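You operate a simulated robot arm through the tools that you are given. There is no shell and no other tool. Be economical: measure what you need, move in short steps, check, and stop when the job is done.

Carry out the task below with a simulated two-armed robot. There is one attempt and no reset: what you move stays moved.

TASK
Lay the cream frame flat and make it safe: yellow pin in, air shut and bled.
Fine: yellow pin into the socket of the trestle bracket; valve lever at hold, red lock pin in again; red air tap shut before bleeding; you may use the yellow wall tap; leave the other controls. Where these are worked on the way, their far stop is far enough and under half their travel is too little: red lock pin.

It is judged by the outcome, as a careful person would: the job done as asked, and still so three seconds after it is handed in. It fails if anything else is knocked over, pushed out of place, dropped, spilled or broken.

THE ROBOT
Two 7-joint arms with two-finger parallel grippers on one trunk, on a base that drives. Base frame: it is fixed to the floor where the robot stands at the start and does not move with it; the origin is under the middle of the robot, x ahead of it, y to its left, z up. Units: m, degrees, N and s.
The left shoulder is at the start at [0.05, 0.168, 0.982], the right one opposite. With the tool pointing down near the work surface each hand reaches from about 0.1 to 0.66 m from the robot's upright axis, wherever it stands, measured 20 degrees to its own side. Places, roughly: black rail lever [1.6, 0.7, 0]; blue clamp lever [1.4, 0.4, 0]; blue union nut [0.5, -0.3, 0.5]; cream tilting frame [1.1, 0.5, 1.1]; drain knob [-1, -0.4, 0.9]; green press lever [0.6, -0.3, 0.6]; press beam [1.1, 0.5, 2.2]; red air tap [-1, -0.4, 1.2]; red clamp lever [1.2, 0.2, 0]; red lock pin [0.6, 0, 0.7]; red union nut [0.5, -0.4, 0.5]; red valve lever [0.5, -0.6, 0.6]; regulator knob [-0.9, -0.5, 1]; socket of the trestle bracket [-0.1, 0.6, 0.7]; speed knob [0.3, -0.5, 0.7]; yellow bleed button [0.4, -0.4, 0.7]. Payload 1.57 kg a hand.
The TCP of each hand is the grasp point between the finger pads, 0.03 m short of the fingertips. In the tool frame z runs along the fingers and y along their closing line. Largest opening 0.08 m; finger width 0.017, thickness 0.012; the body of the gripper, 0.04 by 0.082 m, starts 0.08 m behind the TCP.
Orientation is that of the tool frame in the base frame, as a unit quaternion [w, x, y, z]. With the fingers straight down and closing along the base's y, the tool's x points along the base's -x, its y along +y and its z along -z.

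THE INTERFACE
- The arms move only by the tool arm_command. It takes "left_deltas", "right_deltas" or both (then of equal length, played together; a hand with none holds still); each is a list of rows, each a list of 7 numbers: the turn, a rotation vector about the tool's x, y, z in rad, then the shift along the tool's x, y, z in m, then the opening, from 0 (shut) to 1 (fully open). In form: [[rx, ry, rz, tx, ty, tz, claw], ...]. A call has 1 to 20 rows; each row shifts and turns the commanded pose from where the row before left it, along the tool's axes as they then stand. Each row takes 0.2 s and may step no farther than 0.05 m and 8.6 degrees from the row before; otherwise, or with a gripper value out of range, the whole call is refused. A pose out of reach is approached as far as the arm can. The call stops where the force on the tool passes 60 N (or 10 N more than at its start, if that is more) or the arm is blocked; 0.2 s more then pass. Each finger travels about 0.045 m/s and halts on what it meets, pressing with about 34 N; the grip force reading is that of the motor and also rises with nothing between the fingers. The clock runs only during rows and for 0.2 s after the last one: add rows that do not move to give the fingers time. The reply holds the time, the measured pose of the TCP, the force on the tool along the base axes, the opening and the grip force, in the units named above and with some noise, with the torque about the TCP (base axes, N m) and any sound that the robot's microphone picked up.
- Cameras (640 x 400 px; columns grow to the right, rows downward): "scene" is now at [0.1258, 0.0319, 1.1817]; the picture's right is [0.35, -0.94, 0.00], its down [-0.66, -0.25, -0.71] and it looks along [0.66, 0.25, -0.71] (base axes); focal length 214 px, centre (320, 200). "left" rides on the left gripper at [0.072, 0.007, -0.122] in its tool frame; the picture's right is [-0.09, 1.00, 0.00], its down [-0.84, -0.08, -0.54] and it looks along [-0.54, -0.05, 0.84] (tool axes); focal length 238 px, centre (320, 200). "right" rides on the right gripper at [0.072, -0.007, -0.122] in its tool frame; the picture's right is [0.09, 1.00, 0.00], its down [-0.84, 0.08, -0.54] and it looks along [-0.54, 0.05, 0.84] (tool axes); focal length 238 px, centre (320, 200).
- grab_frame(camera): a new picture of that camera. It takes no simulated time.
- lift_body(by): slides the trunk up (or, below 0, down) by that many m; the arms and the scene camera ride with it, the base frame stays. It gives what a move gives, with no picture.
- drive_base(legs): drives the robot by 1 to 6 legs, each [ahead, left, turn to the left] in m, m and degrees, along the robot's own axes; the way and the turn of a leg run together, so that a leg with both is an arc; at most 1.5 m and 180 degrees a leg. The arms and the cameras ride along, it lands a little off, and it stops where it bumps. It gives what a move gives.
- pan_tilt(pan, tilt): turns the head with the scene camera to pan (to the left, within 80 degrees either way) and tilt (down, from -29 to 69), counted from straight ahead of the robot. It gives what a move gives.
- probe_pixels(camera, pixels): for up to 12 pixels [column, row] of the newest picture of that camera ("zoom" is the newest enlarged one), the place [x, y, z] in the base frame of the surface seen there, good to about 0.002 m, but the place of the scene camera against the robot may be out by one fixed shift of up to 0.012 m in any direction. It takes no simulated time.
- enlarge(camera, box): a new picture of the part [left, top, right, bottom] of that camera's present view, enlarged. It takes no simulated time.
- close_job(): hands the job in; it is judged then, once.

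Go step by step. Measure first, check grasps and placings, and put right what went wrong. The budget is 80 turns and 58 pictures, counting those below and the enlarged ones. Unless the task says otherwise, let go and move clear before handing in, and close with one line.

The tools are called after ">>>" as name(argument=value, ...) on one line, values as JSON. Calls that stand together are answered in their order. arm_command: Moves the arms, as the interface text tells. Its arguments: {"type":"object","properties":{"left_deltas":{"type":"array"},"right_deltas":{"type":"array"}},"required":[]} The other tools are called the same way: lift_body (by) slides the trunk up or down; drive_base (legs) drives the base; pan_tilt (pan, tilt) turns the head that bears the scene camera; grab_frame (camera) takes a picture; probe_pixels (camera, pixels) gives the place of the surface under pixels of a picture; enlarge (camera, box) takes an enlarged picture of a part of a camera's view; close_job () hands the job in.

At the start:

```text
time_s: 0.0
left_ee_pos: [0.4533, 0.1412, 1.0153]
left_tool_rot: [0.0, 0.0, 1.0, -0.001]
left_contact_force: [-0.2, -0.3, 0.2]
left_moment: [0.01, 0.0, -0.05]
left_grip_width: 0.08
left_finger_force: 0.1
right_ee_pos: [0.3944, -0.2375, 1.0442]
right_tool_rot: [0.0, 0.0, 1.0, 0.0]
right_contact_force: [-0.9, -0.3, 0.6]
right_moment: [-0.02, 0.01, 0.0]
right_grip_width: 0.08
right_finger_force: 0.1
trunk travel left (down, up): [-0.15, 0.293]
robot x, y, heading: [-0.0025, -0.0005, -0.3]
head pan, tilt: [20.6, 44.8]
```

scene: 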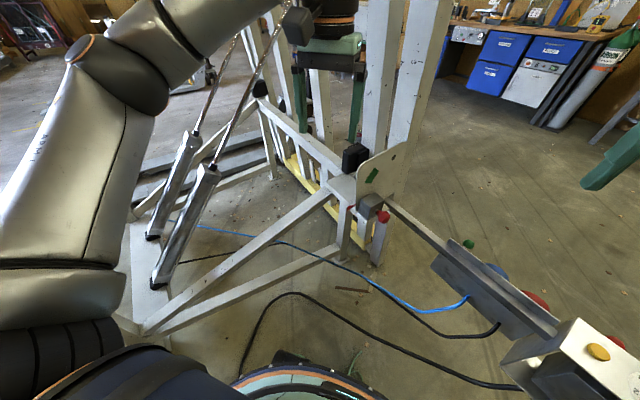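
right: 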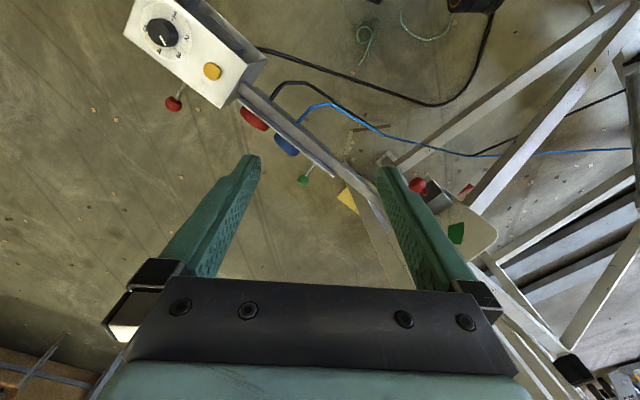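
left: 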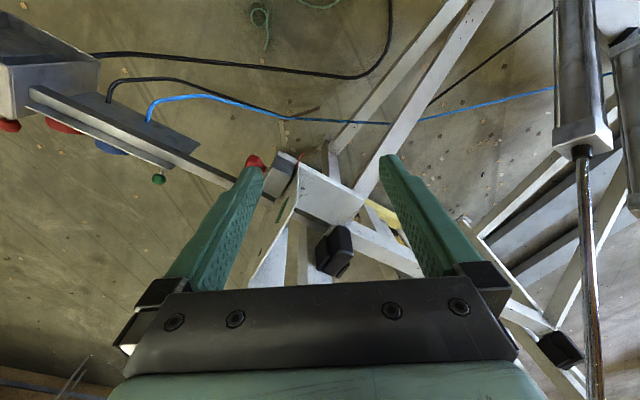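

The opening pictures show the frame stand ahead, the red lock pin near scene (381,217), and the control box at the lower right. I'll look around with the head before moving anything.

>>> pan_tilt(pan=20, tilt=5)

>>> grab_frame(camera="scene")

>>> pan_tilt(pan=-45, tilt=45)

>>> grab_frame(camera="scene")

>>> pan_tilt(pan=78, tilt=35)

>>> grab_frame(camera="scene")

```text
time_s: 1.1
left_ee_pos: [0.4522, 0.1405, 1.0155]
left_tool_rot: [0.0, 0.0, 1.0, 0.0]
left_contact_force: [-0.2, 0.3, 0.0]
left_moment: [-0.03, 0.03, 0.0]
left_grip_width: 0.0799
left_finger_force: 0.0
right_ee_pos: [0.3957, -0.2374, 1.0446]
right_tool_rot: [0.0, -0.001, 1.0, -0.001]
right_contact_force: [0.7, -0.3, -0.4]
right_moment: [0.01, -0.01, 0.0]
right_grip_width: 0.08
right_finger_force: 0.1
trunk travel left (down, up): [-0.15, 0.293]
robot x, y, heading: [-0.0018, -0.0016, 0.0]
head pan, tilt: [20.0, 5.0]
```

```text
54 pictures are left
```

scene: 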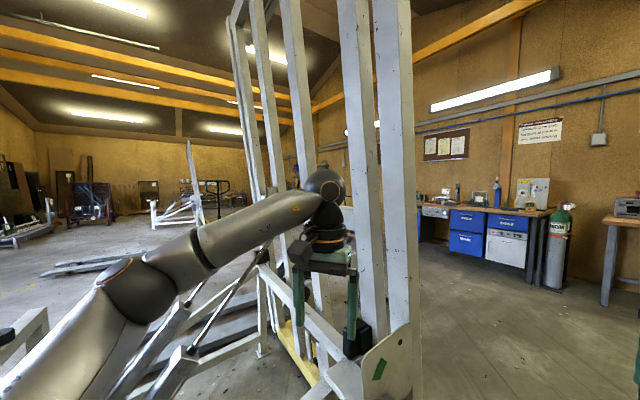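

```text
time_s: 2.4
left_ee_pos: [0.4514, 0.1413, 1.0147]
left_tool_rot: [0.001, 0.0, 1.0, 0.0]
left_contact_force: [-1.2, -0.4, 0.7]
left_moment: [-0.02, -0.01, 0.01]
left_grip_width: 0.0801
left_finger_force: 0.1
right_ee_pos: [0.395, -0.2372, 1.044]
right_tool_rot: [0.0, -0.001, 1.0, 0.0]
right_contact_force: [-0.5, -0.4, 0.2]
right_moment: [-0.04, 0.01, 0.01]
right_grip_width: 0.0799
right_finger_force: 0.0
trunk travel left (down, up): [-0.15, 0.293]
robot x, y, heading: [-0.0012, 0.0012, 0.0]
head pan, tilt: [-45.0, 45.0]
```

```text
53 pictures are left
```

scene: 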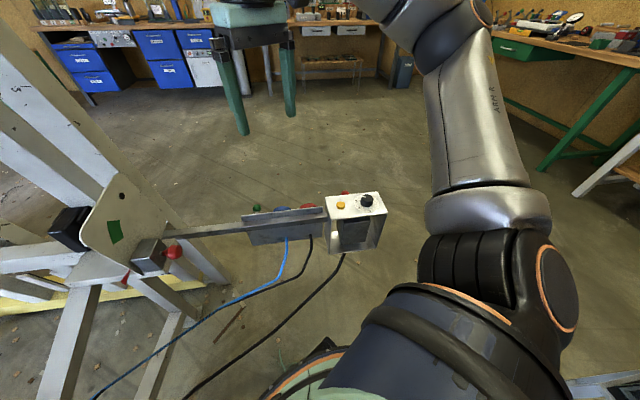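

```text
time_s: 4.5
left_ee_pos: [0.4521, 0.1409, 1.0152]
left_tool_rot: [0.0, 0.0, 1.0, 0.0]
left_contact_force: [-0.4, -0.2, 0.0]
left_moment: [-0.03, -0.01, -0.01]
left_grip_width: 0.0802
left_finger_force: 0.0
right_ee_pos: [0.3962, -0.239, 1.0453]
right_tool_rot: [0.0, 0.0, 1.0, 0.001]
right_contact_force: [-0.1, 0.6, 0.0]
right_moment: [0.0, -0.01, 0.0]
right_grip_width: 0.0801
right_finger_force: 0.0
trunk travel left (down, up): [-0.15, 0.293]
robot x, y, heading: [0.0003, 0.0016, -0.2]
head pan, tilt: [78.0, 35.0]
```

```text
52 pictures are left
```

scene: 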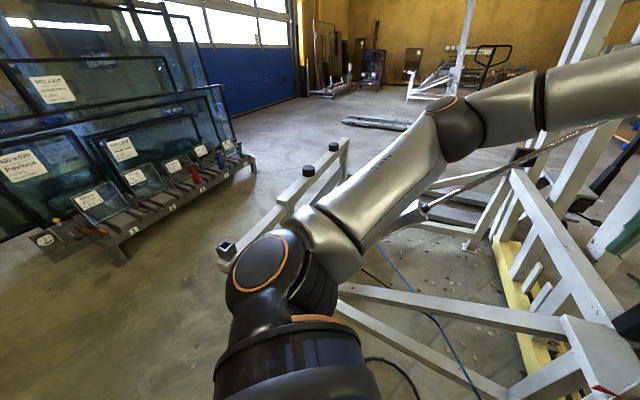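

The last view shows a low trestle with bracket at about (225,248)–(340,150). I'll zoom on it and on the control panel, and probe geometry.

>>> enlarge(camera="scene", box=[200, 120, 420, 290])

>>> probe_pixels(camera="scene", pixels=[[225, 245], [308, 170], [333, 148], [340, 142], [290, 205], [425, 205], [545, 320], [535, 190], [30, 240], [230, 262], [600, 50], [240, 158]])

>>> pan_tilt(pan=-30, tilt=60)

>>> grab_frame(camera="scene")

>>> enlarge(camera="scene", box=[60, 60, 380, 260])

```text
2.35 times, centred on (310, 205) of scene
```

zoom: 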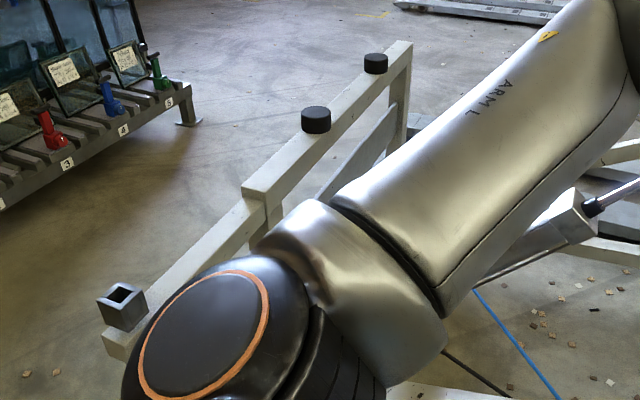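

```text
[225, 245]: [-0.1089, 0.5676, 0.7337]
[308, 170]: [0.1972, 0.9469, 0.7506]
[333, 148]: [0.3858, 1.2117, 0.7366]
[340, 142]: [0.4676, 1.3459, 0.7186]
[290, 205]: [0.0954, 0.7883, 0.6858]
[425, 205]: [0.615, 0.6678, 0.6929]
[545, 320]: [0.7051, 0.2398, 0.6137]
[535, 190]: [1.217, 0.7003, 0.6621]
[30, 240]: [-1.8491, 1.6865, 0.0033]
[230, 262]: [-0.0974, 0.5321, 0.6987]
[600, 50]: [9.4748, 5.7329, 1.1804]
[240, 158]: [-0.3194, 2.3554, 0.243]
```

```text
time_s: 6.3
left_ee_pos: [0.4523, 0.1407, 1.0159]
left_tool_rot: [0.0, -0.001, 1.0, 0.0]
left_contact_force: [0.0, 0.0, 0.3]
left_moment: [0.03, -0.05, -0.01]
left_grip_width: 0.08
left_finger_force: 0.0
right_ee_pos: [0.3947, -0.2391, 1.045]
right_tool_rot: [-0.001, 0.001, 1.0, -0.001]
right_contact_force: [0.2, -0.4, -0.5]
right_moment: [0.03, -0.02, -0.01]
right_grip_width: 0.0799
right_finger_force: 0.2
trunk travel left (down, up): [-0.15, 0.293]
robot x, y, heading: [0.0017, 0.0013, -0.2]
head pan, tilt: [-30.0, 60.0]
```

```text
50 pictures are left
```

scene: 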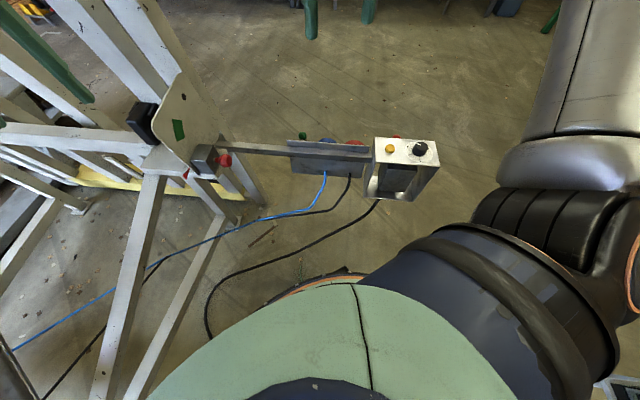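

```text
2.00 times, centred on (220, 160) of scene
```

zoom: 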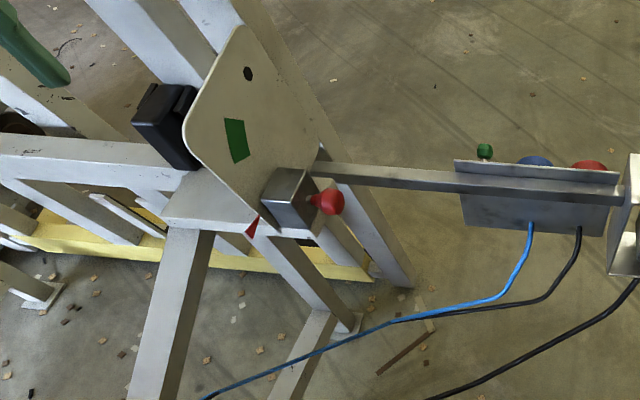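

The plate with the lock pin block is at zoom (300,200), and the valve box is to its right. I now need to see the rear wall and find the yellow pin, so I'll pan right and take another left view.

>>> pan_tilt(pan=-80, tilt=15)

>>> grab_frame(camera="scene")

>>> pan_tilt(pan=80, tilt=60)

>>> grab_frame(camera="scene")

>>> enlarge(camera="right", box=[100, 0, 500, 250])

>>> probe_pixels(camera="right", pixels=[[161, 35], [212, 72], [173, 103], [250, 118], [287, 146], [303, 180], [416, 185], [440, 195], [456, 232], [370, 200], [265, 95], [245, 70]])

```text
time_s: 7.5
left_ee_pos: [0.4515, 0.1428, 1.0155]
left_tool_rot: [0.0, -0.001, 1.0, 0.0]
left_contact_force: [-0.1, 0.2, 0.2]
left_moment: [-0.01, 0.0, 0.0]
left_grip_width: 0.0799
left_finger_force: 0.1
right_ee_pos: [0.3954, -0.2364, 1.0441]
right_tool_rot: [0.0, 0.0, 1.0, -0.001]
right_contact_force: [-0.5, 0.2, -0.1]
right_moment: [-0.01, 0.0, 0.0]
right_grip_width: 0.0799
right_finger_force: 0.1
trunk travel left (down, up): [-0.15, 0.293]
robot x, y, heading: [-0.0028, -0.0019, -0.2]
head pan, tilt: [-80.0, 15.0]
```

```text
48 pictures are left
```

scene: 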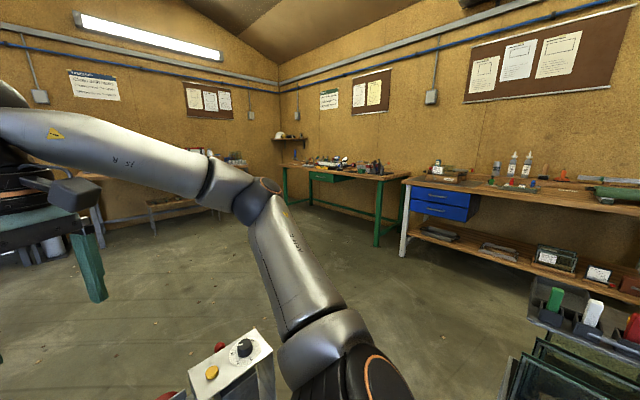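

```text
time_s: 9.9
left_ee_pos: [0.4521, 0.1412, 1.0149]
left_tool_rot: [-0.001, 0.0, 1.0, 0.001]
left_contact_force: [0.0, -1.0, -1.0]
left_moment: [-0.01, -0.01, 0.04]
left_grip_width: 0.0801
left_finger_force: 0.0
right_ee_pos: [0.3947, -0.2386, 1.0443]
right_tool_rot: [0.0, 0.0, 1.0, 0.001]
right_contact_force: [-0.2, 0.5, 0.6]
right_moment: [0.02, 0.02, -0.01]
right_grip_width: 0.08
right_finger_force: 0.1
trunk travel left (down, up): [-0.15, 0.293]
robot x, y, heading: [-0.002, -0.0022, -0.1]
head pan, tilt: [80.0, 60.0]
```

```text
47 pictures are left
```

scene: 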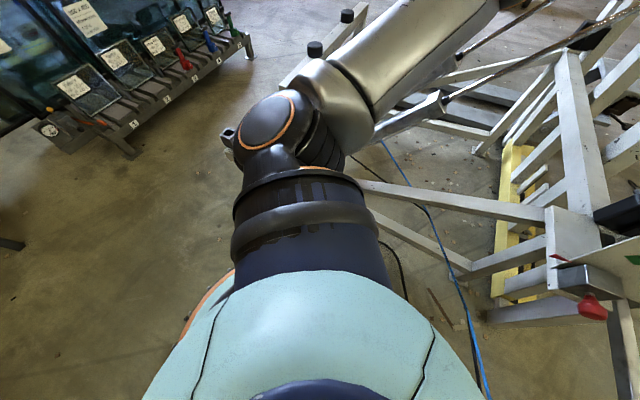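

```text
1.60 times, centred on (300, 125) of right
```

zoom: 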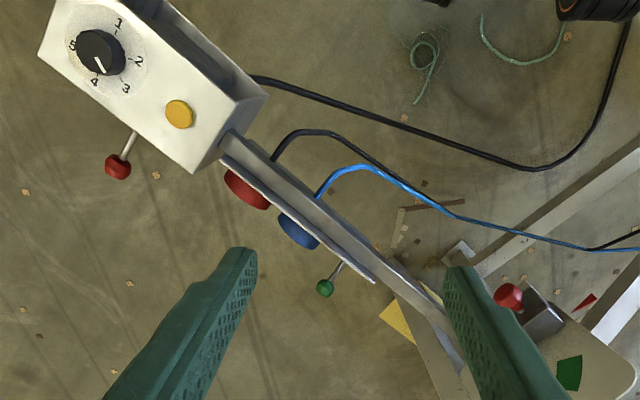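

```text
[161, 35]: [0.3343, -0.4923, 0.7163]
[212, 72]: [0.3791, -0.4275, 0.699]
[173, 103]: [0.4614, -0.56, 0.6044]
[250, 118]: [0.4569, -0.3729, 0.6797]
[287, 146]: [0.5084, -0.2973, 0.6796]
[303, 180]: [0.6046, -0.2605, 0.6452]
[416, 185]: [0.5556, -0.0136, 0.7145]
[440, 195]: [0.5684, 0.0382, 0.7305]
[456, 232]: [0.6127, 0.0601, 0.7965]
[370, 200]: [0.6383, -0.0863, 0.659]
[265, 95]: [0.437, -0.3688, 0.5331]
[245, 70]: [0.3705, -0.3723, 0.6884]
```

The rear controls lie out of head range, so I'll check the clearance on the right side before turning in place.

>>> pan_tilt(pan=-80, tilt=45)

>>> grab_frame(camera="scene")

>>> probe_pixels(camera="scene", pixels=[[560, 100], [600, 200], [500, 200], [480, 120], [630, 300], [420, 60], [560, 40], [600, 60], [630, 120], [520, 150], [570, 260], [450, 250]])

```text
time_s: 12.4
left_ee_pos: [0.4528, 0.1414, 1.0157]
left_tool_rot: [-0.001, 0.001, 1.0, 0.0]
left_contact_force: [0.1, -0.2, -0.5]
left_moment: [0.01, -0.03, -0.02]
left_grip_width: 0.0803
left_finger_force: 0.1
right_ee_pos: [0.3946, -0.237, 1.0445]
right_tool_rot: [0.0, 0.0, 1.0, 0.0]
right_contact_force: [-0.1, -0.3, -0.3]
right_moment: [0.01, -0.02, -0.01]
right_grip_width: 0.0802
right_finger_force: 0.0
trunk travel left (down, up): [-0.15, 0.293]
robot x, y, heading: [-0.0003, -0.0012, -0.0]
head pan, tilt: [-80.0, 45.0]
```

```text
45 pictures are left
```

scene: 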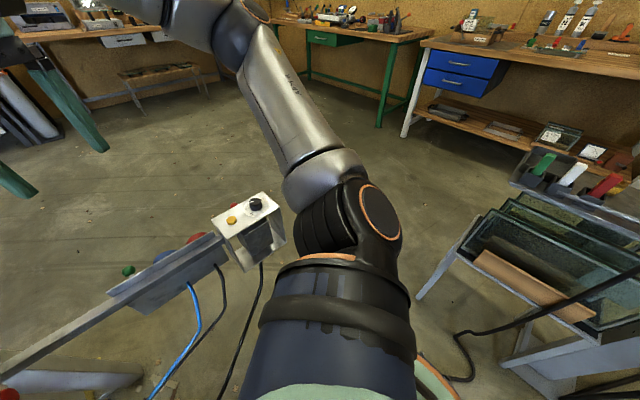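

```text
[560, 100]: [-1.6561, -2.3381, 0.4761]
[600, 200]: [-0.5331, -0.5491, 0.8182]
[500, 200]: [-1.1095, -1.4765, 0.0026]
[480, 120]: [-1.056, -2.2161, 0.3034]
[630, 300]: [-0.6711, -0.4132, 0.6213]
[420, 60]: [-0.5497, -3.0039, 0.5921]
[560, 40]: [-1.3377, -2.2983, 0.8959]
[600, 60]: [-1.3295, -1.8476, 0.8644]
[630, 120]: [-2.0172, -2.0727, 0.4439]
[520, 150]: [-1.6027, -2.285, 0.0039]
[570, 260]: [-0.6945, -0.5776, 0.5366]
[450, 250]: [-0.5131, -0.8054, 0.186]
```

The cart and glass stand about 0.77 m off and below z 0.85, while my hands reach 0.47 m at z about 1. Turning in place is safe.

>>> drive_base(legs=[[0, 0, -100]])

>>> pan_tilt(pan=-60, tilt=15)

>>> grab_frame(camera="scene")

```text
time_s: 17.0
left_ee_pos: [0.0703, -0.4701, 1.0169]
left_tool_rot: [0.001, 0.759, 0.651, 0.0]
left_contact_force: [-0.6, -0.3, -0.2]
left_moment: [0.0, 0.03, 0.04]
left_grip_width: 0.0803
left_finger_force: 0.1
right_ee_pos: [-0.295, -0.353, 1.0454]
right_tool_rot: [0.0, 0.76, 0.65, 0.0]
right_contact_force: [-0.2, -0.5, 0.3]
right_moment: [0.0, -0.03, 0.05]
right_grip_width: 0.08
right_finger_force: 0.0
trunk travel left (down, up): [-0.15, 0.293]
robot x, y, heading: [-0.0031, -0.0027, -98.6]
head pan, tilt: [-80.0, 45.0]
```

```text
time_s: 17.9
left_ee_pos: [0.0697, -0.4679, 1.016]
left_tool_rot: [0.001, 0.759, 0.651, 0.0]
left_contact_force: [0.1, -0.6, 0.6]
left_moment: [-0.01, 0.02, -0.01]
left_grip_width: 0.0798
left_finger_force: 0.0
right_ee_pos: [-0.2952, -0.3551, 1.0445]
right_tool_rot: [0.0, 0.76, 0.65, 0.0]
right_contact_force: [-1.2, -0.4, 0.4]
right_moment: [0.02, 0.0, -0.03]
right_grip_width: 0.08
right_finger_force: 0.0
trunk travel left (down, up): [-0.15, 0.293]
robot x, y, heading: [0.0002, -0.0015, -99.0]
head pan, tilt: [-60.0, 15.0]
```

```text
44 pictures are left
```

scene: 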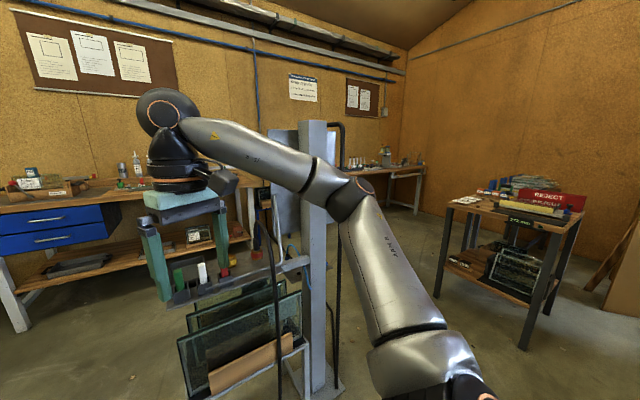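

A post at (313,200) carries the air line, partly hidden by my arm. I'll turn another 45° and look.

>>> drive_base(legs=[[0, 0, -50]])

>>> pan_tilt(pan=0, tilt=15)

>>> grab_frame(camera="scene")

```text
time_s: 20.6
left_ee_pos: [-0.3107, -0.3576, 1.0161]
left_tool_rot: [0.0, 0.962, 0.272, 0.001]
left_contact_force: [0.2, 0.0, -0.3]
left_moment: [0.02, -0.04, -0.03]
left_grip_width: 0.0801
left_finger_force: 0.0
right_ee_pos: [-0.4613, -0.0043, 1.0449]
right_tool_rot: [0.0, 0.962, 0.272, 0.0]
right_contact_force: [0.7, 0.6, -0.2]
right_moment: [0.0, -0.01, 0.01]
right_grip_width: 0.0801
right_finger_force: 0.1
trunk travel left (down, up): [-0.15, 0.293]
robot x, y, heading: [0.0059, 0.0, -148.1]
head pan, tilt: [-60.0, 15.0]
```

```text
time_s: 21.9
left_ee_pos: [-0.3109, -0.3584, 1.0164]
left_tool_rot: [0.0, 0.962, 0.274, 0.0]
left_contact_force: [0.3, -0.2, 0.0]
left_moment: [0.0, -0.02, -0.01]
left_grip_width: 0.0803
left_finger_force: 0.1
right_ee_pos: [-0.4616, -0.005, 1.0441]
right_tool_rot: [0.0, 0.962, 0.271, 0.0]
right_contact_force: [0.0, 0.3, 0.5]
right_moment: [-0.01, 0.02, -0.04]
right_grip_width: 0.0798
right_finger_force: 0.0
trunk travel left (down, up): [-0.15, 0.293]
robot x, y, heading: [-0.0012, 0.0041, -148.1]
head pan, tilt: [0.0, 15.0]
```

```text
43 pictures are left
```

scene: 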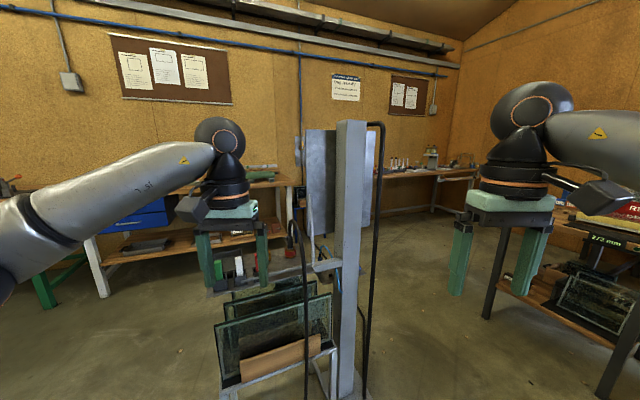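

The post's control panel faces away from me. I'll measure it and what stands around it to plan a drive round.

>>> probe_pixels(camera="scene", pixels=[[352, 130], [320, 180], [310, 180], [371, 160], [347, 390], [240, 330], [325, 350], [590, 215], [500, 300], [280, 390], [150, 215], [590, 380]])

>>> enlarge(camera="scene", box=[200, 110, 400, 290])

>>> grab_frame(camera="left")

```text
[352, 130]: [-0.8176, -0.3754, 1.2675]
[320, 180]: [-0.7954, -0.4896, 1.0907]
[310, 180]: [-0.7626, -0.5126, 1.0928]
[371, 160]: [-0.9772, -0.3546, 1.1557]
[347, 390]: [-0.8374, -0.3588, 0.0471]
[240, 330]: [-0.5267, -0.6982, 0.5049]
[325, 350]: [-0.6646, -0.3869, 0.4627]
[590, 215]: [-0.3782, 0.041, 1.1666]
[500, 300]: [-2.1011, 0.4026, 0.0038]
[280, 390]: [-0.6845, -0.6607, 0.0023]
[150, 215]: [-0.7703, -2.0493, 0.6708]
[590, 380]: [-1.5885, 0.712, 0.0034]
```

```text
2.22 times, centred on (300, 200) of scene
```

zoom: 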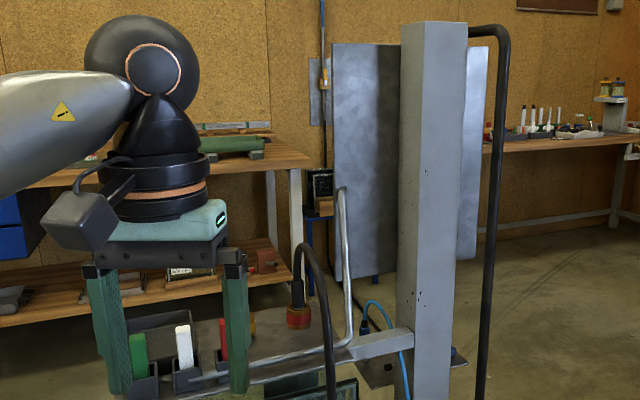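

```text
41 pictures are left
```

left: 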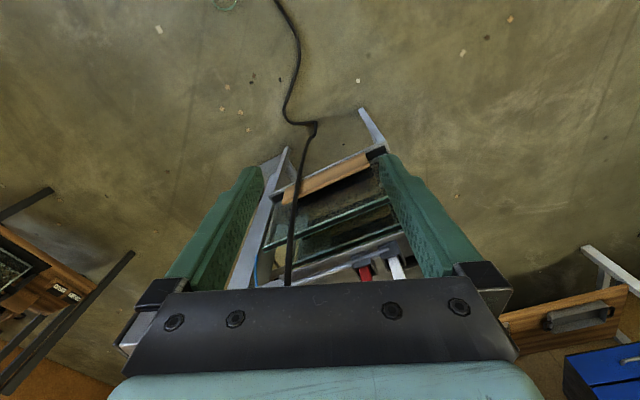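

The panel faces away along about (-0.58,-0.80). There is a tray of coloured handles near (-0.53,-0.55,0.82), and something yellow on the wall at zoom (323,75). I'll turn a bit for a clear view of both.

>>> drive_base(legs=[[0, 0, 18]])

>>> pan_tilt(pan=-10, tilt=25)

>>> enlarge(camera="scene", box=[200, 80, 440, 260])

```text
time_s: 23.3
left_ee_pos: [-0.1835, -0.4362, 1.0155]
left_tool_rot: [-0.001, 0.907, 0.421, 0.0]
left_contact_force: [0.0, 0.0, -0.4]
left_moment: [-0.04, 0.04, 0.01]
left_grip_width: 0.0799
left_finger_force: 0.2
right_ee_pos: [-0.4376, -0.1484, 1.0445]
right_tool_rot: [0.0, 0.907, 0.42, 0.0]
right_contact_force: [0.2, 0.8, -0.2]
right_moment: [0.01, 0.0, -0.01]
right_grip_width: 0.0799
right_finger_force: 0.0
trunk travel left (down, up): [-0.15, 0.293]
robot x, y, heading: [0.0026, 0.002, -130.4]
head pan, tilt: [0.0, 15.0]
```

```text
time_s: 24.0
left_ee_pos: [-0.1864, -0.4358, 1.0155]
left_tool_rot: [0.0, 0.907, 0.42, 0.001]
left_contact_force: [-0.2, 0.1, 0.9]
left_moment: [0.03, 0.01, 0.02]
left_grip_width: 0.0799
left_finger_force: 0.0
right_ee_pos: [-0.4362, -0.1484, 1.0447]
right_tool_rot: [0.0, 0.908, 0.419, -0.001]
right_contact_force: [0.9, -0.6, 0.6]
right_moment: [-0.01, 0.01, 0.0]
right_grip_width: 0.0801
right_finger_force: 0.0
trunk travel left (down, up): [-0.15, 0.293]
robot x, y, heading: [0.0029, 0.0003, -130.3]
head pan, tilt: [-10.0, 25.0]
```

```text
2.22 times, centred on (320, 170) of scene
```

zoom: 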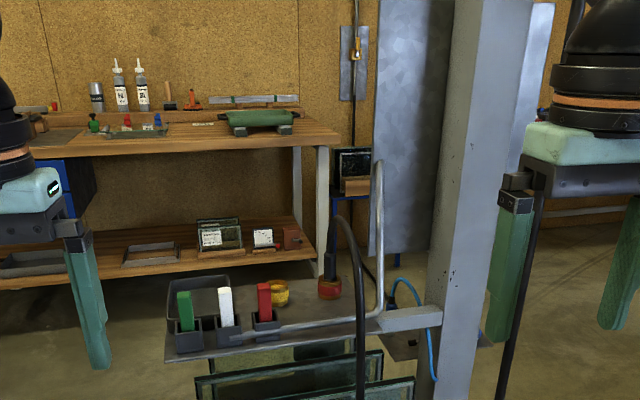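

The tray carries square-bar pins (green, white, red) and something yellow at (280,292). I'll enlarge it and probe.

>>> probe_pixels(camera="zoom", pixels=[[186, 310], [225, 303], [265, 298], [280, 292], [328, 285], [188, 345], [210, 340], [245, 325], [356, 55], [355, 240], [376, 170], [200, 290]])

>>> enlarge(camera="scene", box=[255, 175, 365, 245])

>>> enlarge(camera="scene", box=[310, 70, 370, 110])

```text
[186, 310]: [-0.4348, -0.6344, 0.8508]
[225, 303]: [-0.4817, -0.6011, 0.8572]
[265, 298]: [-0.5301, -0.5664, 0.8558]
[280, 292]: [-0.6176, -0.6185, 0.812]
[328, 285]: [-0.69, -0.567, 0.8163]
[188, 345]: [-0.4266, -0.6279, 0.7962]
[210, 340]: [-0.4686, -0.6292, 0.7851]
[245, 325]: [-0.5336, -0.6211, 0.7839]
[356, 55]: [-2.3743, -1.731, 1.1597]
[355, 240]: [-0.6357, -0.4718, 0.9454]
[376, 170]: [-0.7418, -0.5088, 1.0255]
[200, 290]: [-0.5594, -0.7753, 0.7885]
```

```text
5.71 times, centred on (310, 210) of scene
```

zoom: 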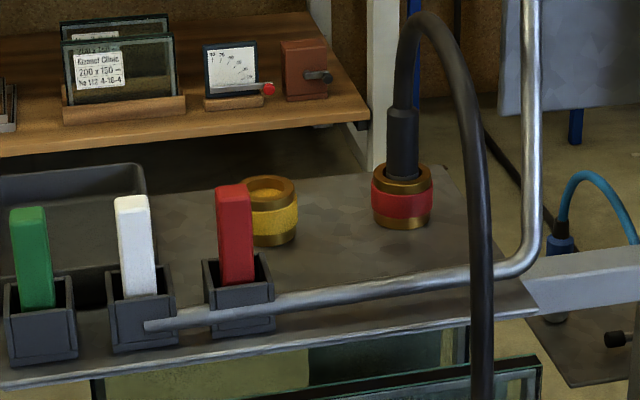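

```text
10.00 times, centred on (340, 90) of scene
```

zoom: 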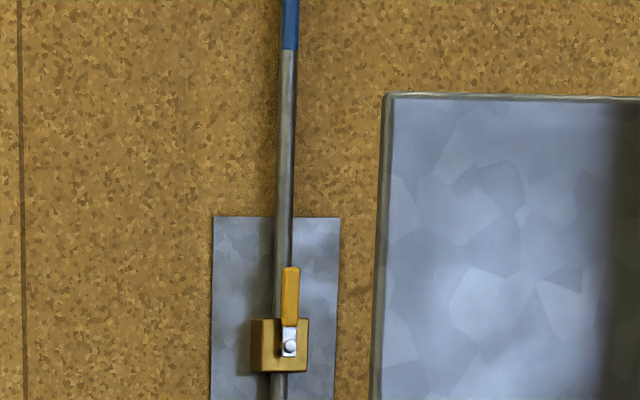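

The wall tap lever lies along its pipe, so it is open. The tray has no yellow pin, and the tap panel faces the far side. I'll raise the trunk for clearance and drive round in short legs to view the panel and benches.

>>> lift_body(by=0.1)

>>> drive_base(legs=[[0, 0, 38], [1.3, 0, 0], [0, 0, -80]])

>>> pan_tilt(pan=0, tilt=20)

>>> grab_frame(camera="scene")

```text
time_s: 25.3
left_ee_pos: [-0.183, -0.4373, 1.1154]
left_tool_rot: [-0.001, 0.907, 0.42, 0.0]
left_contact_force: [0.2, -0.3, -0.8]
left_moment: [-0.05, 0.0, 0.02]
left_grip_width: 0.0798
left_finger_force: 0.1
right_ee_pos: [-0.4369, -0.1476, 1.1448]
right_tool_rot: [0.0, 0.907, 0.421, 0.0]
right_contact_force: [0.6, 0.3, 0.1]
right_moment: [0.01, -0.02, 0.0]
right_grip_width: 0.0803
right_finger_force: 0.1
trunk travel left (down, up): [-0.25, 0.193]
robot x, y, heading: [-0.0007, 0.0007, -130.5]
head pan, tilt: [-10.0, 25.0]
```

```text
time_s: 37.1
left_ee_pos: [-0.4763, -1.488, 1.1155]
left_tool_rot: [0.0, 0.998, 0.064, 0.0]
left_contact_force: [0.5, -0.7, -0.5]
left_moment: [0.0, -0.01, 0.0]
left_grip_width: 0.0799
left_finger_force: 0.0
right_ee_pos: [-0.4686, -1.1039, 1.1445]
right_tool_rot: [0.0, 0.998, 0.065, 0.0]
right_contact_force: [0.3, 0.3, 0.5]
right_moment: [0.02, 0.02, 0.0]
right_grip_width: 0.0799
right_finger_force: 0.1
trunk travel left (down, up): [-0.25, 0.193]
robot x, y, heading: [-0.0483, -1.2892, -172.8]
head pan, tilt: [-10.0, 25.0]
```

```text
time_s: 37.8
left_ee_pos: [-0.4769, -1.4875, 1.1158]
left_tool_rot: [0.0, 0.998, 0.064, 0.0]
left_contact_force: [-0.7, 1.0, 0.0]
left_moment: [0.02, -0.02, -0.01]
left_grip_width: 0.08
left_finger_force: 0.0
right_ee_pos: [-0.468, -1.1049, 1.1449]
right_tool_rot: [0.0, 0.998, 0.066, 0.0]
right_contact_force: [0.0, 0.5, -0.2]
right_moment: [0.02, -0.02, 0.02]
right_grip_width: 0.0803
right_finger_force: 0.0
trunk travel left (down, up): [-0.25, 0.193]
robot x, y, heading: [-0.0472, -1.2873, -172.7]
head pan, tilt: [0.0, 20.0]
```

```text
37 pictures are left
```

scene: 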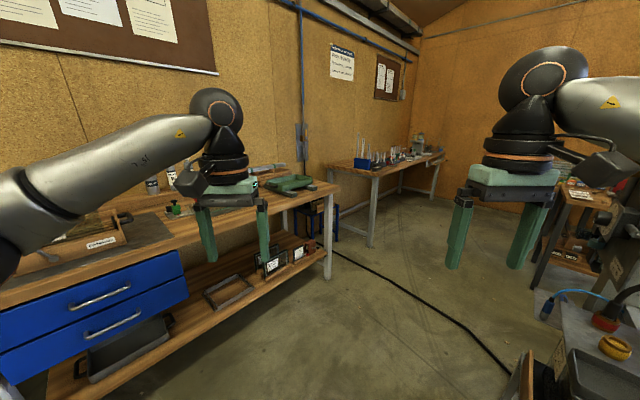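

The corridor ahead is free, with a bench edge on the left and the tap panel ahead on the right. I'll drive on and turn to face the panel.

>>> drive_base(legs=[[1.2, -0.15, 0], [0, 0, -133]])

>>> pan_tilt(pan=0, tilt=15)

>>> grab_frame(camera="scene")

```text
time_s: 49.4
left_ee_pos: [-1.1049, -0.8403, 1.1148]
left_tool_rot: [-0.001, -0.456, 0.89, 0.0]
left_contact_force: [-0.4, 0.1, -0.3]
left_moment: [0.01, 0.0, 0.01]
left_grip_width: 0.0801
left_finger_force: 0.0
right_ee_pos: [-0.8313, -1.1089, 1.1445]
right_tool_rot: [0.0, -0.455, 0.891, 0.0]
right_contact_force: [0.4, 0.0, 0.6]
right_moment: [-0.02, 0.01, -0.03]
right_grip_width: 0.08
right_finger_force: 0.1
trunk travel left (down, up): [-0.25, 0.193]
robot x, y, heading: [-1.2547, -1.2877, 54.1]
head pan, tilt: [0.0, 20.0]
```

```text
time_s: 50.1
left_ee_pos: [-1.1038, -0.8399, 1.1143]
left_tool_rot: [0.0, -0.455, 0.89, -0.001]
left_contact_force: [-0.1, -0.3, 0.8]
left_moment: [0.0, 0.01, 0.01]
left_grip_width: 0.0797
left_finger_force: 0.0
right_ee_pos: [-0.8315, -1.1095, 1.1441]
right_tool_rot: [0.0, -0.455, 0.891, 0.0]
right_contact_force: [-0.2, 0.1, 0.3]
right_moment: [0.0, -0.02, 0.01]
right_grip_width: 0.0798
right_finger_force: 0.2
trunk travel left (down, up): [-0.25, 0.193]
robot x, y, heading: [-1.2551, -1.2887, 54.1]
head pan, tilt: [0.0, 15.0]
```

```text
36 pictures are left
```

scene: 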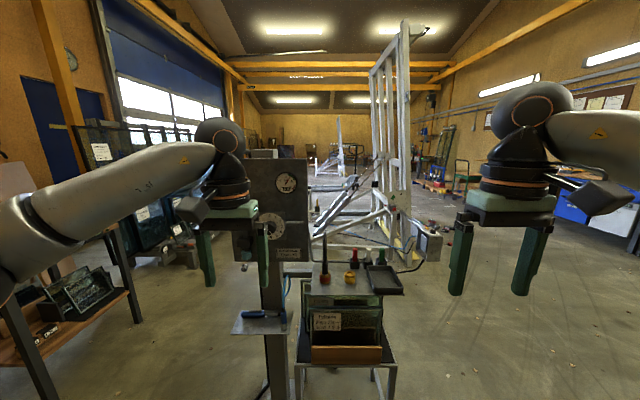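

The panel is in view at (270,200), with the tap side partly hidden by my left hand. I'll enlarge this area.

>>> enlarge(camera="scene", box=[225, 140, 415, 360])

>>> enlarge(camera="scene", box=[300, 140, 460, 260])

```text
1.82 times, centred on (320, 250) of scene
```

zoom: 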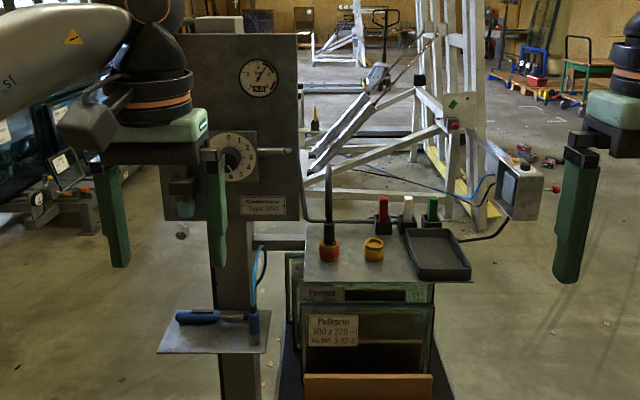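

```text
3.33 times, centred on (380, 200) of scene
```

zoom: 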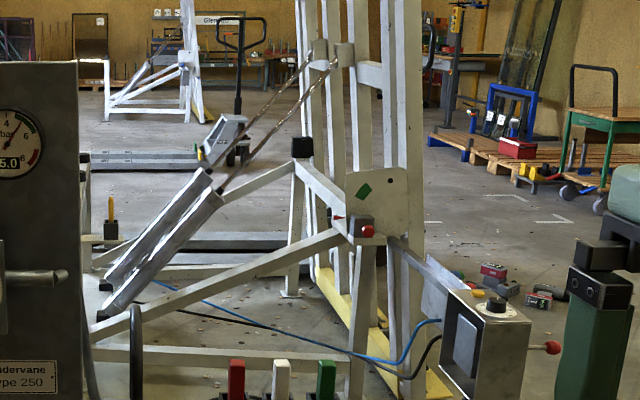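

A yellow pin stands at zoom (111,208) in a dark holder. I'll probe it, together with the gauge, plate and tap parts.

>>> probe_pixels(camera="zoom", pixels=[[111, 207], [110, 230], [90, 190], [367, 231], [395, 172], [362, 190], [550, 347], [20, 145], [40, 285], [302, 147], [238, 365], [322, 370]])

>>> enlarge(camera="left", box=[0, 0, 640, 400])

```text
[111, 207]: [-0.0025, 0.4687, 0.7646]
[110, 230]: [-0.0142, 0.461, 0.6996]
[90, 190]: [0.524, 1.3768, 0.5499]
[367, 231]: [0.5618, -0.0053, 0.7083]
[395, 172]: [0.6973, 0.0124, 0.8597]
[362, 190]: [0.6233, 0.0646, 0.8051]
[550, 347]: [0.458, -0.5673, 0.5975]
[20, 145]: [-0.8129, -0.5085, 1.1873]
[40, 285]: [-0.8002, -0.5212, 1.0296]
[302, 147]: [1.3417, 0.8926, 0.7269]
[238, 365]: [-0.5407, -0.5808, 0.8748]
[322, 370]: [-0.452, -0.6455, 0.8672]
```

```text
1.00 times, centred on (320, 200) of left (not enlarged: the box is as wide or as high as the picture)
```

zoom: 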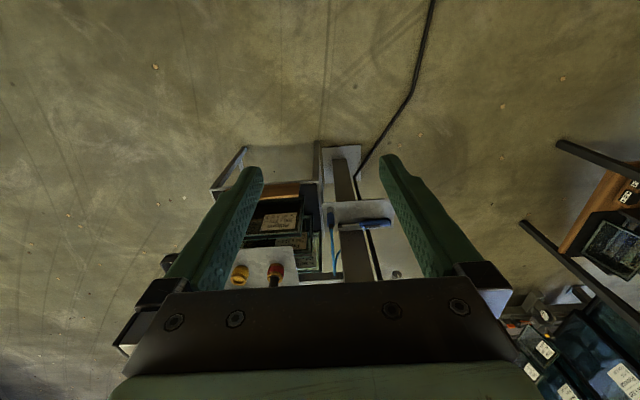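

The yellow pin stands at about (0,0.465,0.765) in a parking holder, and the bracket socket is at (-0.11,0.57,0.73). I'll turn 20° left so my left hand clears the tap panel.

>>> drive_base(legs=[[0, 0, 20]])

>>> pan_tilt(pan=-20, tilt=15)

>>> enlarge(camera="scene", box=[210, 130, 370, 250])

>>> probe_pixels(camera="zoom", pixels=[[240, 100], [220, 150], [200, 100], [200, 200], [240, 200], [180, 150], [260, 150], [220, 220], [220, 260], [260, 260], [180, 220], [160, 100]])

```text
time_s: 51.5
left_ee_pos: [-1.2682, -0.816, 1.1158]
left_tool_rot: [0.001, -0.602, 0.798, 0.0]
left_contact_force: [-0.3, -0.7, 0.5]
left_moment: [0.02, -0.02, 0.0]
left_grip_width: 0.0798
left_finger_force: 0.0
right_ee_pos: [-0.9194, -0.9743, 1.1449]
right_tool_rot: [0.0, -0.602, 0.799, 0.0]
right_contact_force: [-0.1, 0.0, 0.5]
right_moment: [0.0, 0.0, -0.01]
right_grip_width: 0.0798
right_finger_force: 0.0
trunk travel left (down, up): [-0.25, 0.193]
robot x, y, heading: [-1.2556, -1.292, 74.3]
head pan, tilt: [0.0, 15.0]
```

```text
time_s: 52.4
left_ee_pos: [-1.2674, -0.8158, 1.1153]
left_tool_rot: [0.0, -0.603, 0.798, 0.0]
left_contact_force: [0.0, -0.2, -0.1]
left_moment: [-0.01, 0.03, -0.02]
left_grip_width: 0.0801
left_finger_force: 0.0
right_ee_pos: [-0.9191, -0.9749, 1.1452]
right_tool_rot: [0.0, -0.602, 0.798, -0.001]
right_contact_force: [0.4, 0.1, 0.9]
right_moment: [-0.02, -0.03, -0.01]
right_grip_width: 0.08
right_finger_force: 0.0
trunk travel left (down, up): [-0.25, 0.193]
robot x, y, heading: [-1.2585, -1.2934, 74.0]
head pan, tilt: [-20.0, 15.0]
```

```text
3.33 times, centred on (290, 190) of scene
```

zoom: 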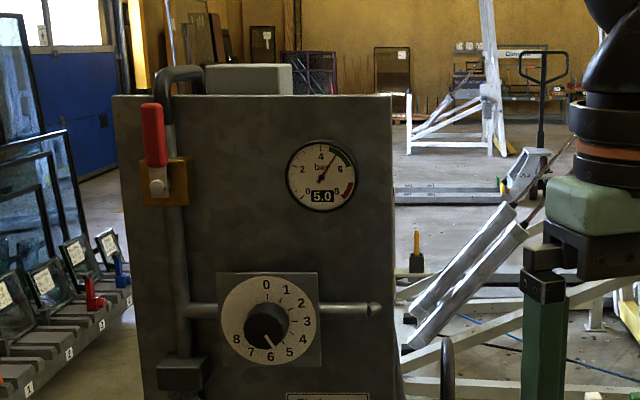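

```text
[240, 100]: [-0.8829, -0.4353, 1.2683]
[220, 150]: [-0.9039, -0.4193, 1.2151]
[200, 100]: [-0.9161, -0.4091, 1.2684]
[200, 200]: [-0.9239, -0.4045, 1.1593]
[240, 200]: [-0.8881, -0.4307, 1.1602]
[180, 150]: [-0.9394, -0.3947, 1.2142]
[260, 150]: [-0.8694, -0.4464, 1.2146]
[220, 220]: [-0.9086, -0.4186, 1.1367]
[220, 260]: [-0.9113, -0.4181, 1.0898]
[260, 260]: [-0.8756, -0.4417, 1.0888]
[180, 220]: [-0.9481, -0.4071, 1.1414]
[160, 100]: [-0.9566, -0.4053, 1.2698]
```

The red tap lever is upright along its pipe (open) at zoom (155,140), and the gauge reads 5.0. I'll record its geometry for later, then drive back to lower the frame.

>>> probe_pixels(camera="zoom", pixels=[[152, 108], [155, 135], [156, 162], [158, 188], [147, 135], [162, 135], [180, 180], [182, 240], [415, 235], [416, 260], [420, 265], [123, 150]])

>>> drive_base(legs=[[0, 0, 106], [-1.2, 0.0, 0], [0, 0, -90], [1.1, 0.05, 0]])

```text
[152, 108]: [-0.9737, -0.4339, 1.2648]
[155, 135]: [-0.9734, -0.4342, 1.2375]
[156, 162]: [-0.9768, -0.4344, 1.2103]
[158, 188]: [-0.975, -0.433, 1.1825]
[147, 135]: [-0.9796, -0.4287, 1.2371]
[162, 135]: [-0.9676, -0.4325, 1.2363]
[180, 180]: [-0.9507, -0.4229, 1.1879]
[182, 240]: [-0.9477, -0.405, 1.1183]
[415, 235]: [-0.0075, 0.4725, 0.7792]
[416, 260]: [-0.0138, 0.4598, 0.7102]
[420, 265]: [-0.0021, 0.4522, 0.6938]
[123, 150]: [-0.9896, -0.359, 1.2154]
```

```text
time_s: 69.7
left_ee_pos: [-0.2406, -0.2233, 1.1161]
left_tool_rot: [-0.001, 0.707, -0.707, 0.0]
left_contact_force: [0.8, -0.8, 0.2]
left_moment: [0.02, 0.0, -0.04]
left_grip_width: 0.0801
left_finger_force: 0.0
right_ee_pos: [0.1382, -0.2815, 1.1457]
right_tool_rot: [0.0, 0.708, -0.706, -0.001]
right_contact_force: [-0.5, 0.3, 0.6]
right_moment: [0.02, 0.03, 0.03]
right_grip_width: 0.0801
right_finger_force: 0.0
trunk travel left (down, up): [-0.25, 0.193]
robot x, y, heading: [-0.0995, -0.6791, 90.2]
head pan, tilt: [-20.0, 15.0]
stopped in leg 4: the robot was blocked; the commanded pose is now the measured one
```

The drive was blocked at (-0.10,-0.68). I'll look to the left, where the tray stands, to see what touches.

>>> pan_tilt(pan=45, tilt=60)

>>> grab_frame(camera="scene")

```text
time_s: 71.0
left_ee_pos: [-0.2422, -0.2246, 1.1167]
left_tool_rot: [-0.001, 0.708, -0.707, -0.001]
left_contact_force: [0.1, -0.2, -0.6]
left_moment: [0.01, 0.04, 0.03]
left_grip_width: 0.0799
left_finger_force: 0.0
right_ee_pos: [0.1374, -0.281, 1.1454]
right_tool_rot: [-0.001, 0.708, -0.706, -0.001]
right_contact_force: [0.0, 0.1, 0.1]
right_moment: [0.01, 0.01, -0.04]
right_grip_width: 0.0799
right_finger_force: 0.0
trunk travel left (down, up): [-0.25, 0.193]
robot x, y, heading: [-0.0997, -0.6788, 90.1]
head pan, tilt: [45.0, 60.0]
```

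```text
31 pictures are left
```

scene: 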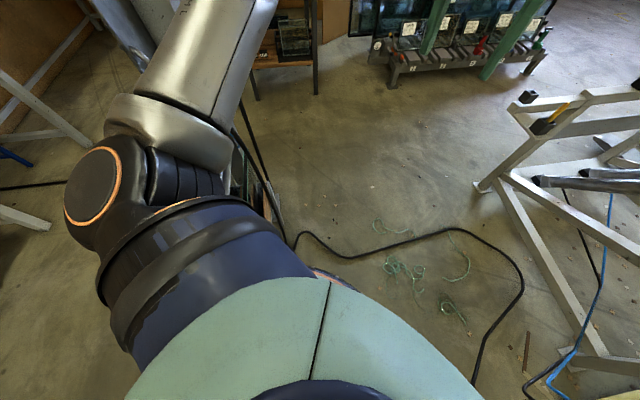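

My base is between the cart and the box, and nothing looks displaced. The outer side of the panel (robot near (0.87,-0.6), facing the controls) reaches lever, pin and button, and stays clear of the falling frame. I'll back out and go there.

>>> drive_base(legs=[[-0.45, 0, 0], [0, -1.1, 0], [0, 0, 55]])

>>> pan_tilt(pan=0, tilt=42)

>>> grab_frame(camera="scene")

```text
time_s: 85.8
left_ee_pos: [0.5587, -0.9826, 1.1155]
left_tool_rot: [-0.001, 0.952, -0.306, -0.001]
left_contact_force: [-0.1, 0.4, -0.2]
left_moment: [0.0, 0.01, 0.01]
left_grip_width: 0.08
left_finger_force: 0.1
right_ee_pos: [0.8269, -0.7078, 1.1464]
right_tool_rot: [0.0, 0.952, -0.306, -0.001]
right_contact_force: [-0.4, 1.1, -0.2]
right_moment: [-0.03, 0.01, 0.01]
right_grip_width: 0.0802
right_finger_force: 0.0
trunk travel left (down, up): [-0.25, 0.193]
robot x, y, heading: [1.0079, -1.131, 144.5]
head pan, tilt: [45.0, 60.0]
```

```text
time_s: 86.9
left_ee_pos: [0.5593, -0.9815, 1.1156]
left_tool_rot: [0.001, 0.952, -0.307, 0.0]
left_contact_force: [-0.4, 0.4, -0.2]
left_moment: [-0.03, -0.04, 0.02]
left_grip_width: 0.08
left_finger_force: 0.1
right_ee_pos: [0.8268, -0.7077, 1.1468]
right_tool_rot: [0.0, 0.952, -0.305, -0.001]
right_contact_force: [0.2, 0.7, -0.4]
right_moment: [-0.02, 0.02, -0.03]
right_grip_width: 0.0801
right_finger_force: 0.0
trunk travel left (down, up): [-0.25, 0.193]
robot x, y, heading: [1.0053, -1.1269, 144.4]
head pan, tilt: [0.0, 42.0]
```

```text
30 pictures are left
```

scene: 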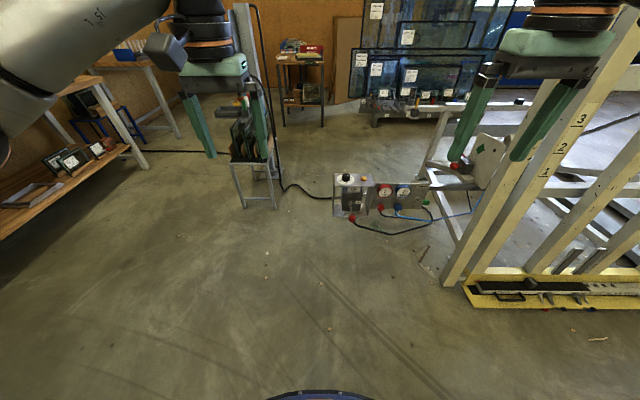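

The control box and panel faces are visible at (350,195). I'll enlarge to read the labels.

>>> enlarge(camera="scene", box=[325, 160, 445, 240])

>>> probe_pixels(camera="scene", pixels=[[456, 165], [460, 166], [485, 150], [445, 280], [480, 300], [555, 270], [478, 205], [430, 180]])

```text
5.00 times, centred on (385, 200) of scene
```

zoom: 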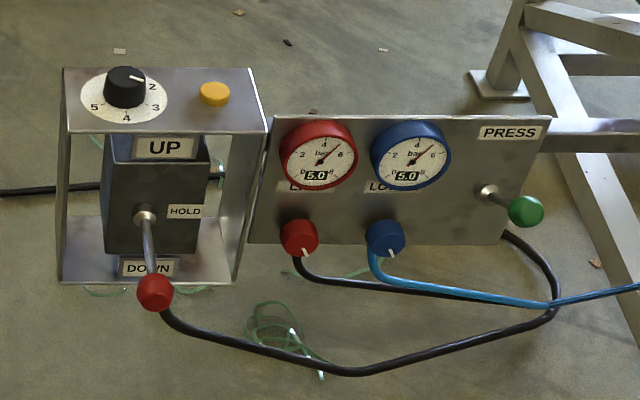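

```text
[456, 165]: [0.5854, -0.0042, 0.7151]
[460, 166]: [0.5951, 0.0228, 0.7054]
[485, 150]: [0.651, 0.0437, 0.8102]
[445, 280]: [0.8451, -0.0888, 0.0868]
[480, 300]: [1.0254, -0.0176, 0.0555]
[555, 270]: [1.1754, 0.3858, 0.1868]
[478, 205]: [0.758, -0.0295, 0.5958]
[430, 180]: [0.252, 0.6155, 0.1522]
```

I can read UP, HOLD and DOWN, and the lever knob is at (153,292). I'll probe to tell the present position of the lever.

>>> probe_pixels(camera="zoom", pixels=[[145, 213], [150, 250], [153, 285], [153, 292], [165, 148], [185, 212], [150, 268], [214, 93], [122, 100], [300, 238], [525, 210], [490, 190]])

```text
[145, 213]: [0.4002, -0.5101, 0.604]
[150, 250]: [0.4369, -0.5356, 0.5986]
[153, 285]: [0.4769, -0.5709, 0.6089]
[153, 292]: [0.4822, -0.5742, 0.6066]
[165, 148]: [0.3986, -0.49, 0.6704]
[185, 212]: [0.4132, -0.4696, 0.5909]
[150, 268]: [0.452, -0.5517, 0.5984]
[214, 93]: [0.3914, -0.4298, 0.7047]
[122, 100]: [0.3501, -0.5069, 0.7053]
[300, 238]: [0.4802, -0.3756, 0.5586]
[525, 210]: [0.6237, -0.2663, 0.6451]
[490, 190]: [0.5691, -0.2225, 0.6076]
```

The lever stands level, so it is at HOLD. The frame's lower edge will swing outward when it tilts, so I must keep everything off the frame's span on this side. First I'll go to (0.81,-0.58), where I can pull the lock pin.

>>> drive_base(legs=[[0, 0, -11.4], [0.53, -0.23, 0]])

>>> lift_body(by=-0.08)

>>> pan_tilt(pan=-10, tilt=45)

>>> grab_frame(camera="scene")

>>> grab_frame(camera="right")

```text
time_s: 90.9
left_ee_pos: [0.4076, -0.355, 1.1152]
left_tool_rot: [0.0, 0.916, -0.401, -0.001]
left_contact_force: [0.3, 0.3, -0.2]
left_moment: [0.0, 0.01, 0.01]
left_grip_width: 0.0801
left_finger_force: 0.0
right_ee_pos: [0.7255, -0.1373, 1.1454]
right_tool_rot: [0.001, 0.916, -0.4, -0.002]
right_contact_force: [-0.1, 0.0, -0.9]
right_moment: [-0.01, -0.03, 0.02]
right_grip_width: 0.0797
right_finger_force: 0.2
trunk travel left (down, up): [-0.25, 0.193]
robot x, y, heading: [0.8172, -0.5892, 132.7]
head pan, tilt: [0.0, 42.0]
```

```text
time_s: 92.1
left_ee_pos: [0.4084, -0.3547, 1.0371]
left_tool_rot: [0.0, 0.916, -0.401, -0.001]
left_contact_force: [-0.4, -1.1, 0.6]
left_moment: [0.02, 0.02, 0.0]
left_grip_width: 0.0798
left_finger_force: 0.1
right_ee_pos: [0.726, -0.1383, 1.0657]
right_tool_rot: [0.0, 0.916, -0.4, -0.001]
right_contact_force: [0.3, 0.6, 0.0]
right_moment: [0.03, -0.03, 0.03]
right_grip_width: 0.08
right_finger_force: 0.0
trunk travel left (down, up): [-0.17, 0.273]
robot x, y, heading: [0.8187, -0.5917, 132.7]
head pan, tilt: [0.0, 42.0]
```

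```text
time_s: 92.8
left_ee_pos: [0.4079, -0.3536, 1.0364]
left_tool_rot: [0.0, 0.916, -0.4, -0.001]
left_contact_force: [0.6, -0.1, 0.4]
left_moment: [0.01, -0.03, -0.01]
left_grip_width: 0.0799
left_finger_force: 0.1
right_ee_pos: [0.7252, -0.1387, 1.0641]
right_tool_rot: [0.0, 0.917, -0.4, 0.0]
right_contact_force: [0.1, -0.7, 0.7]
right_moment: [-0.01, 0.02, 0.01]
right_grip_width: 0.0802
right_finger_force: 0.0
trunk travel left (down, up): [-0.17, 0.273]
robot x, y, heading: [0.8207, -0.5878, 132.7]
head pan, tilt: [-10.0, 45.0]
```

```text
28 pictures are left
```

scene: 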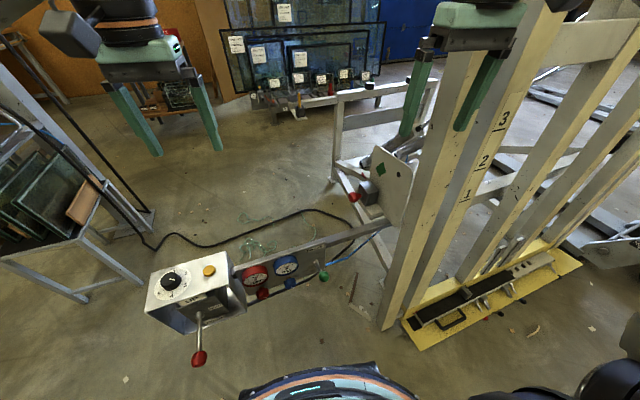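

```text
27 pictures are left
```

right: 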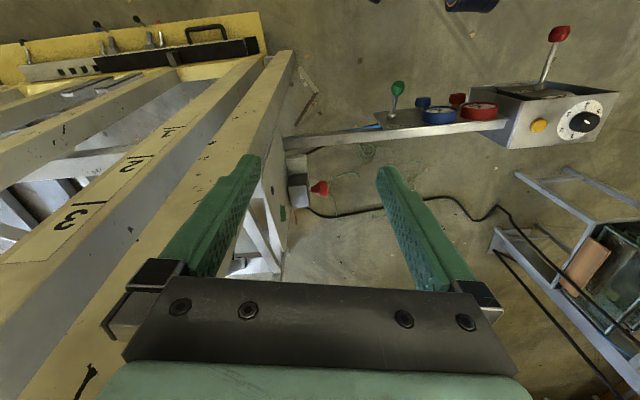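

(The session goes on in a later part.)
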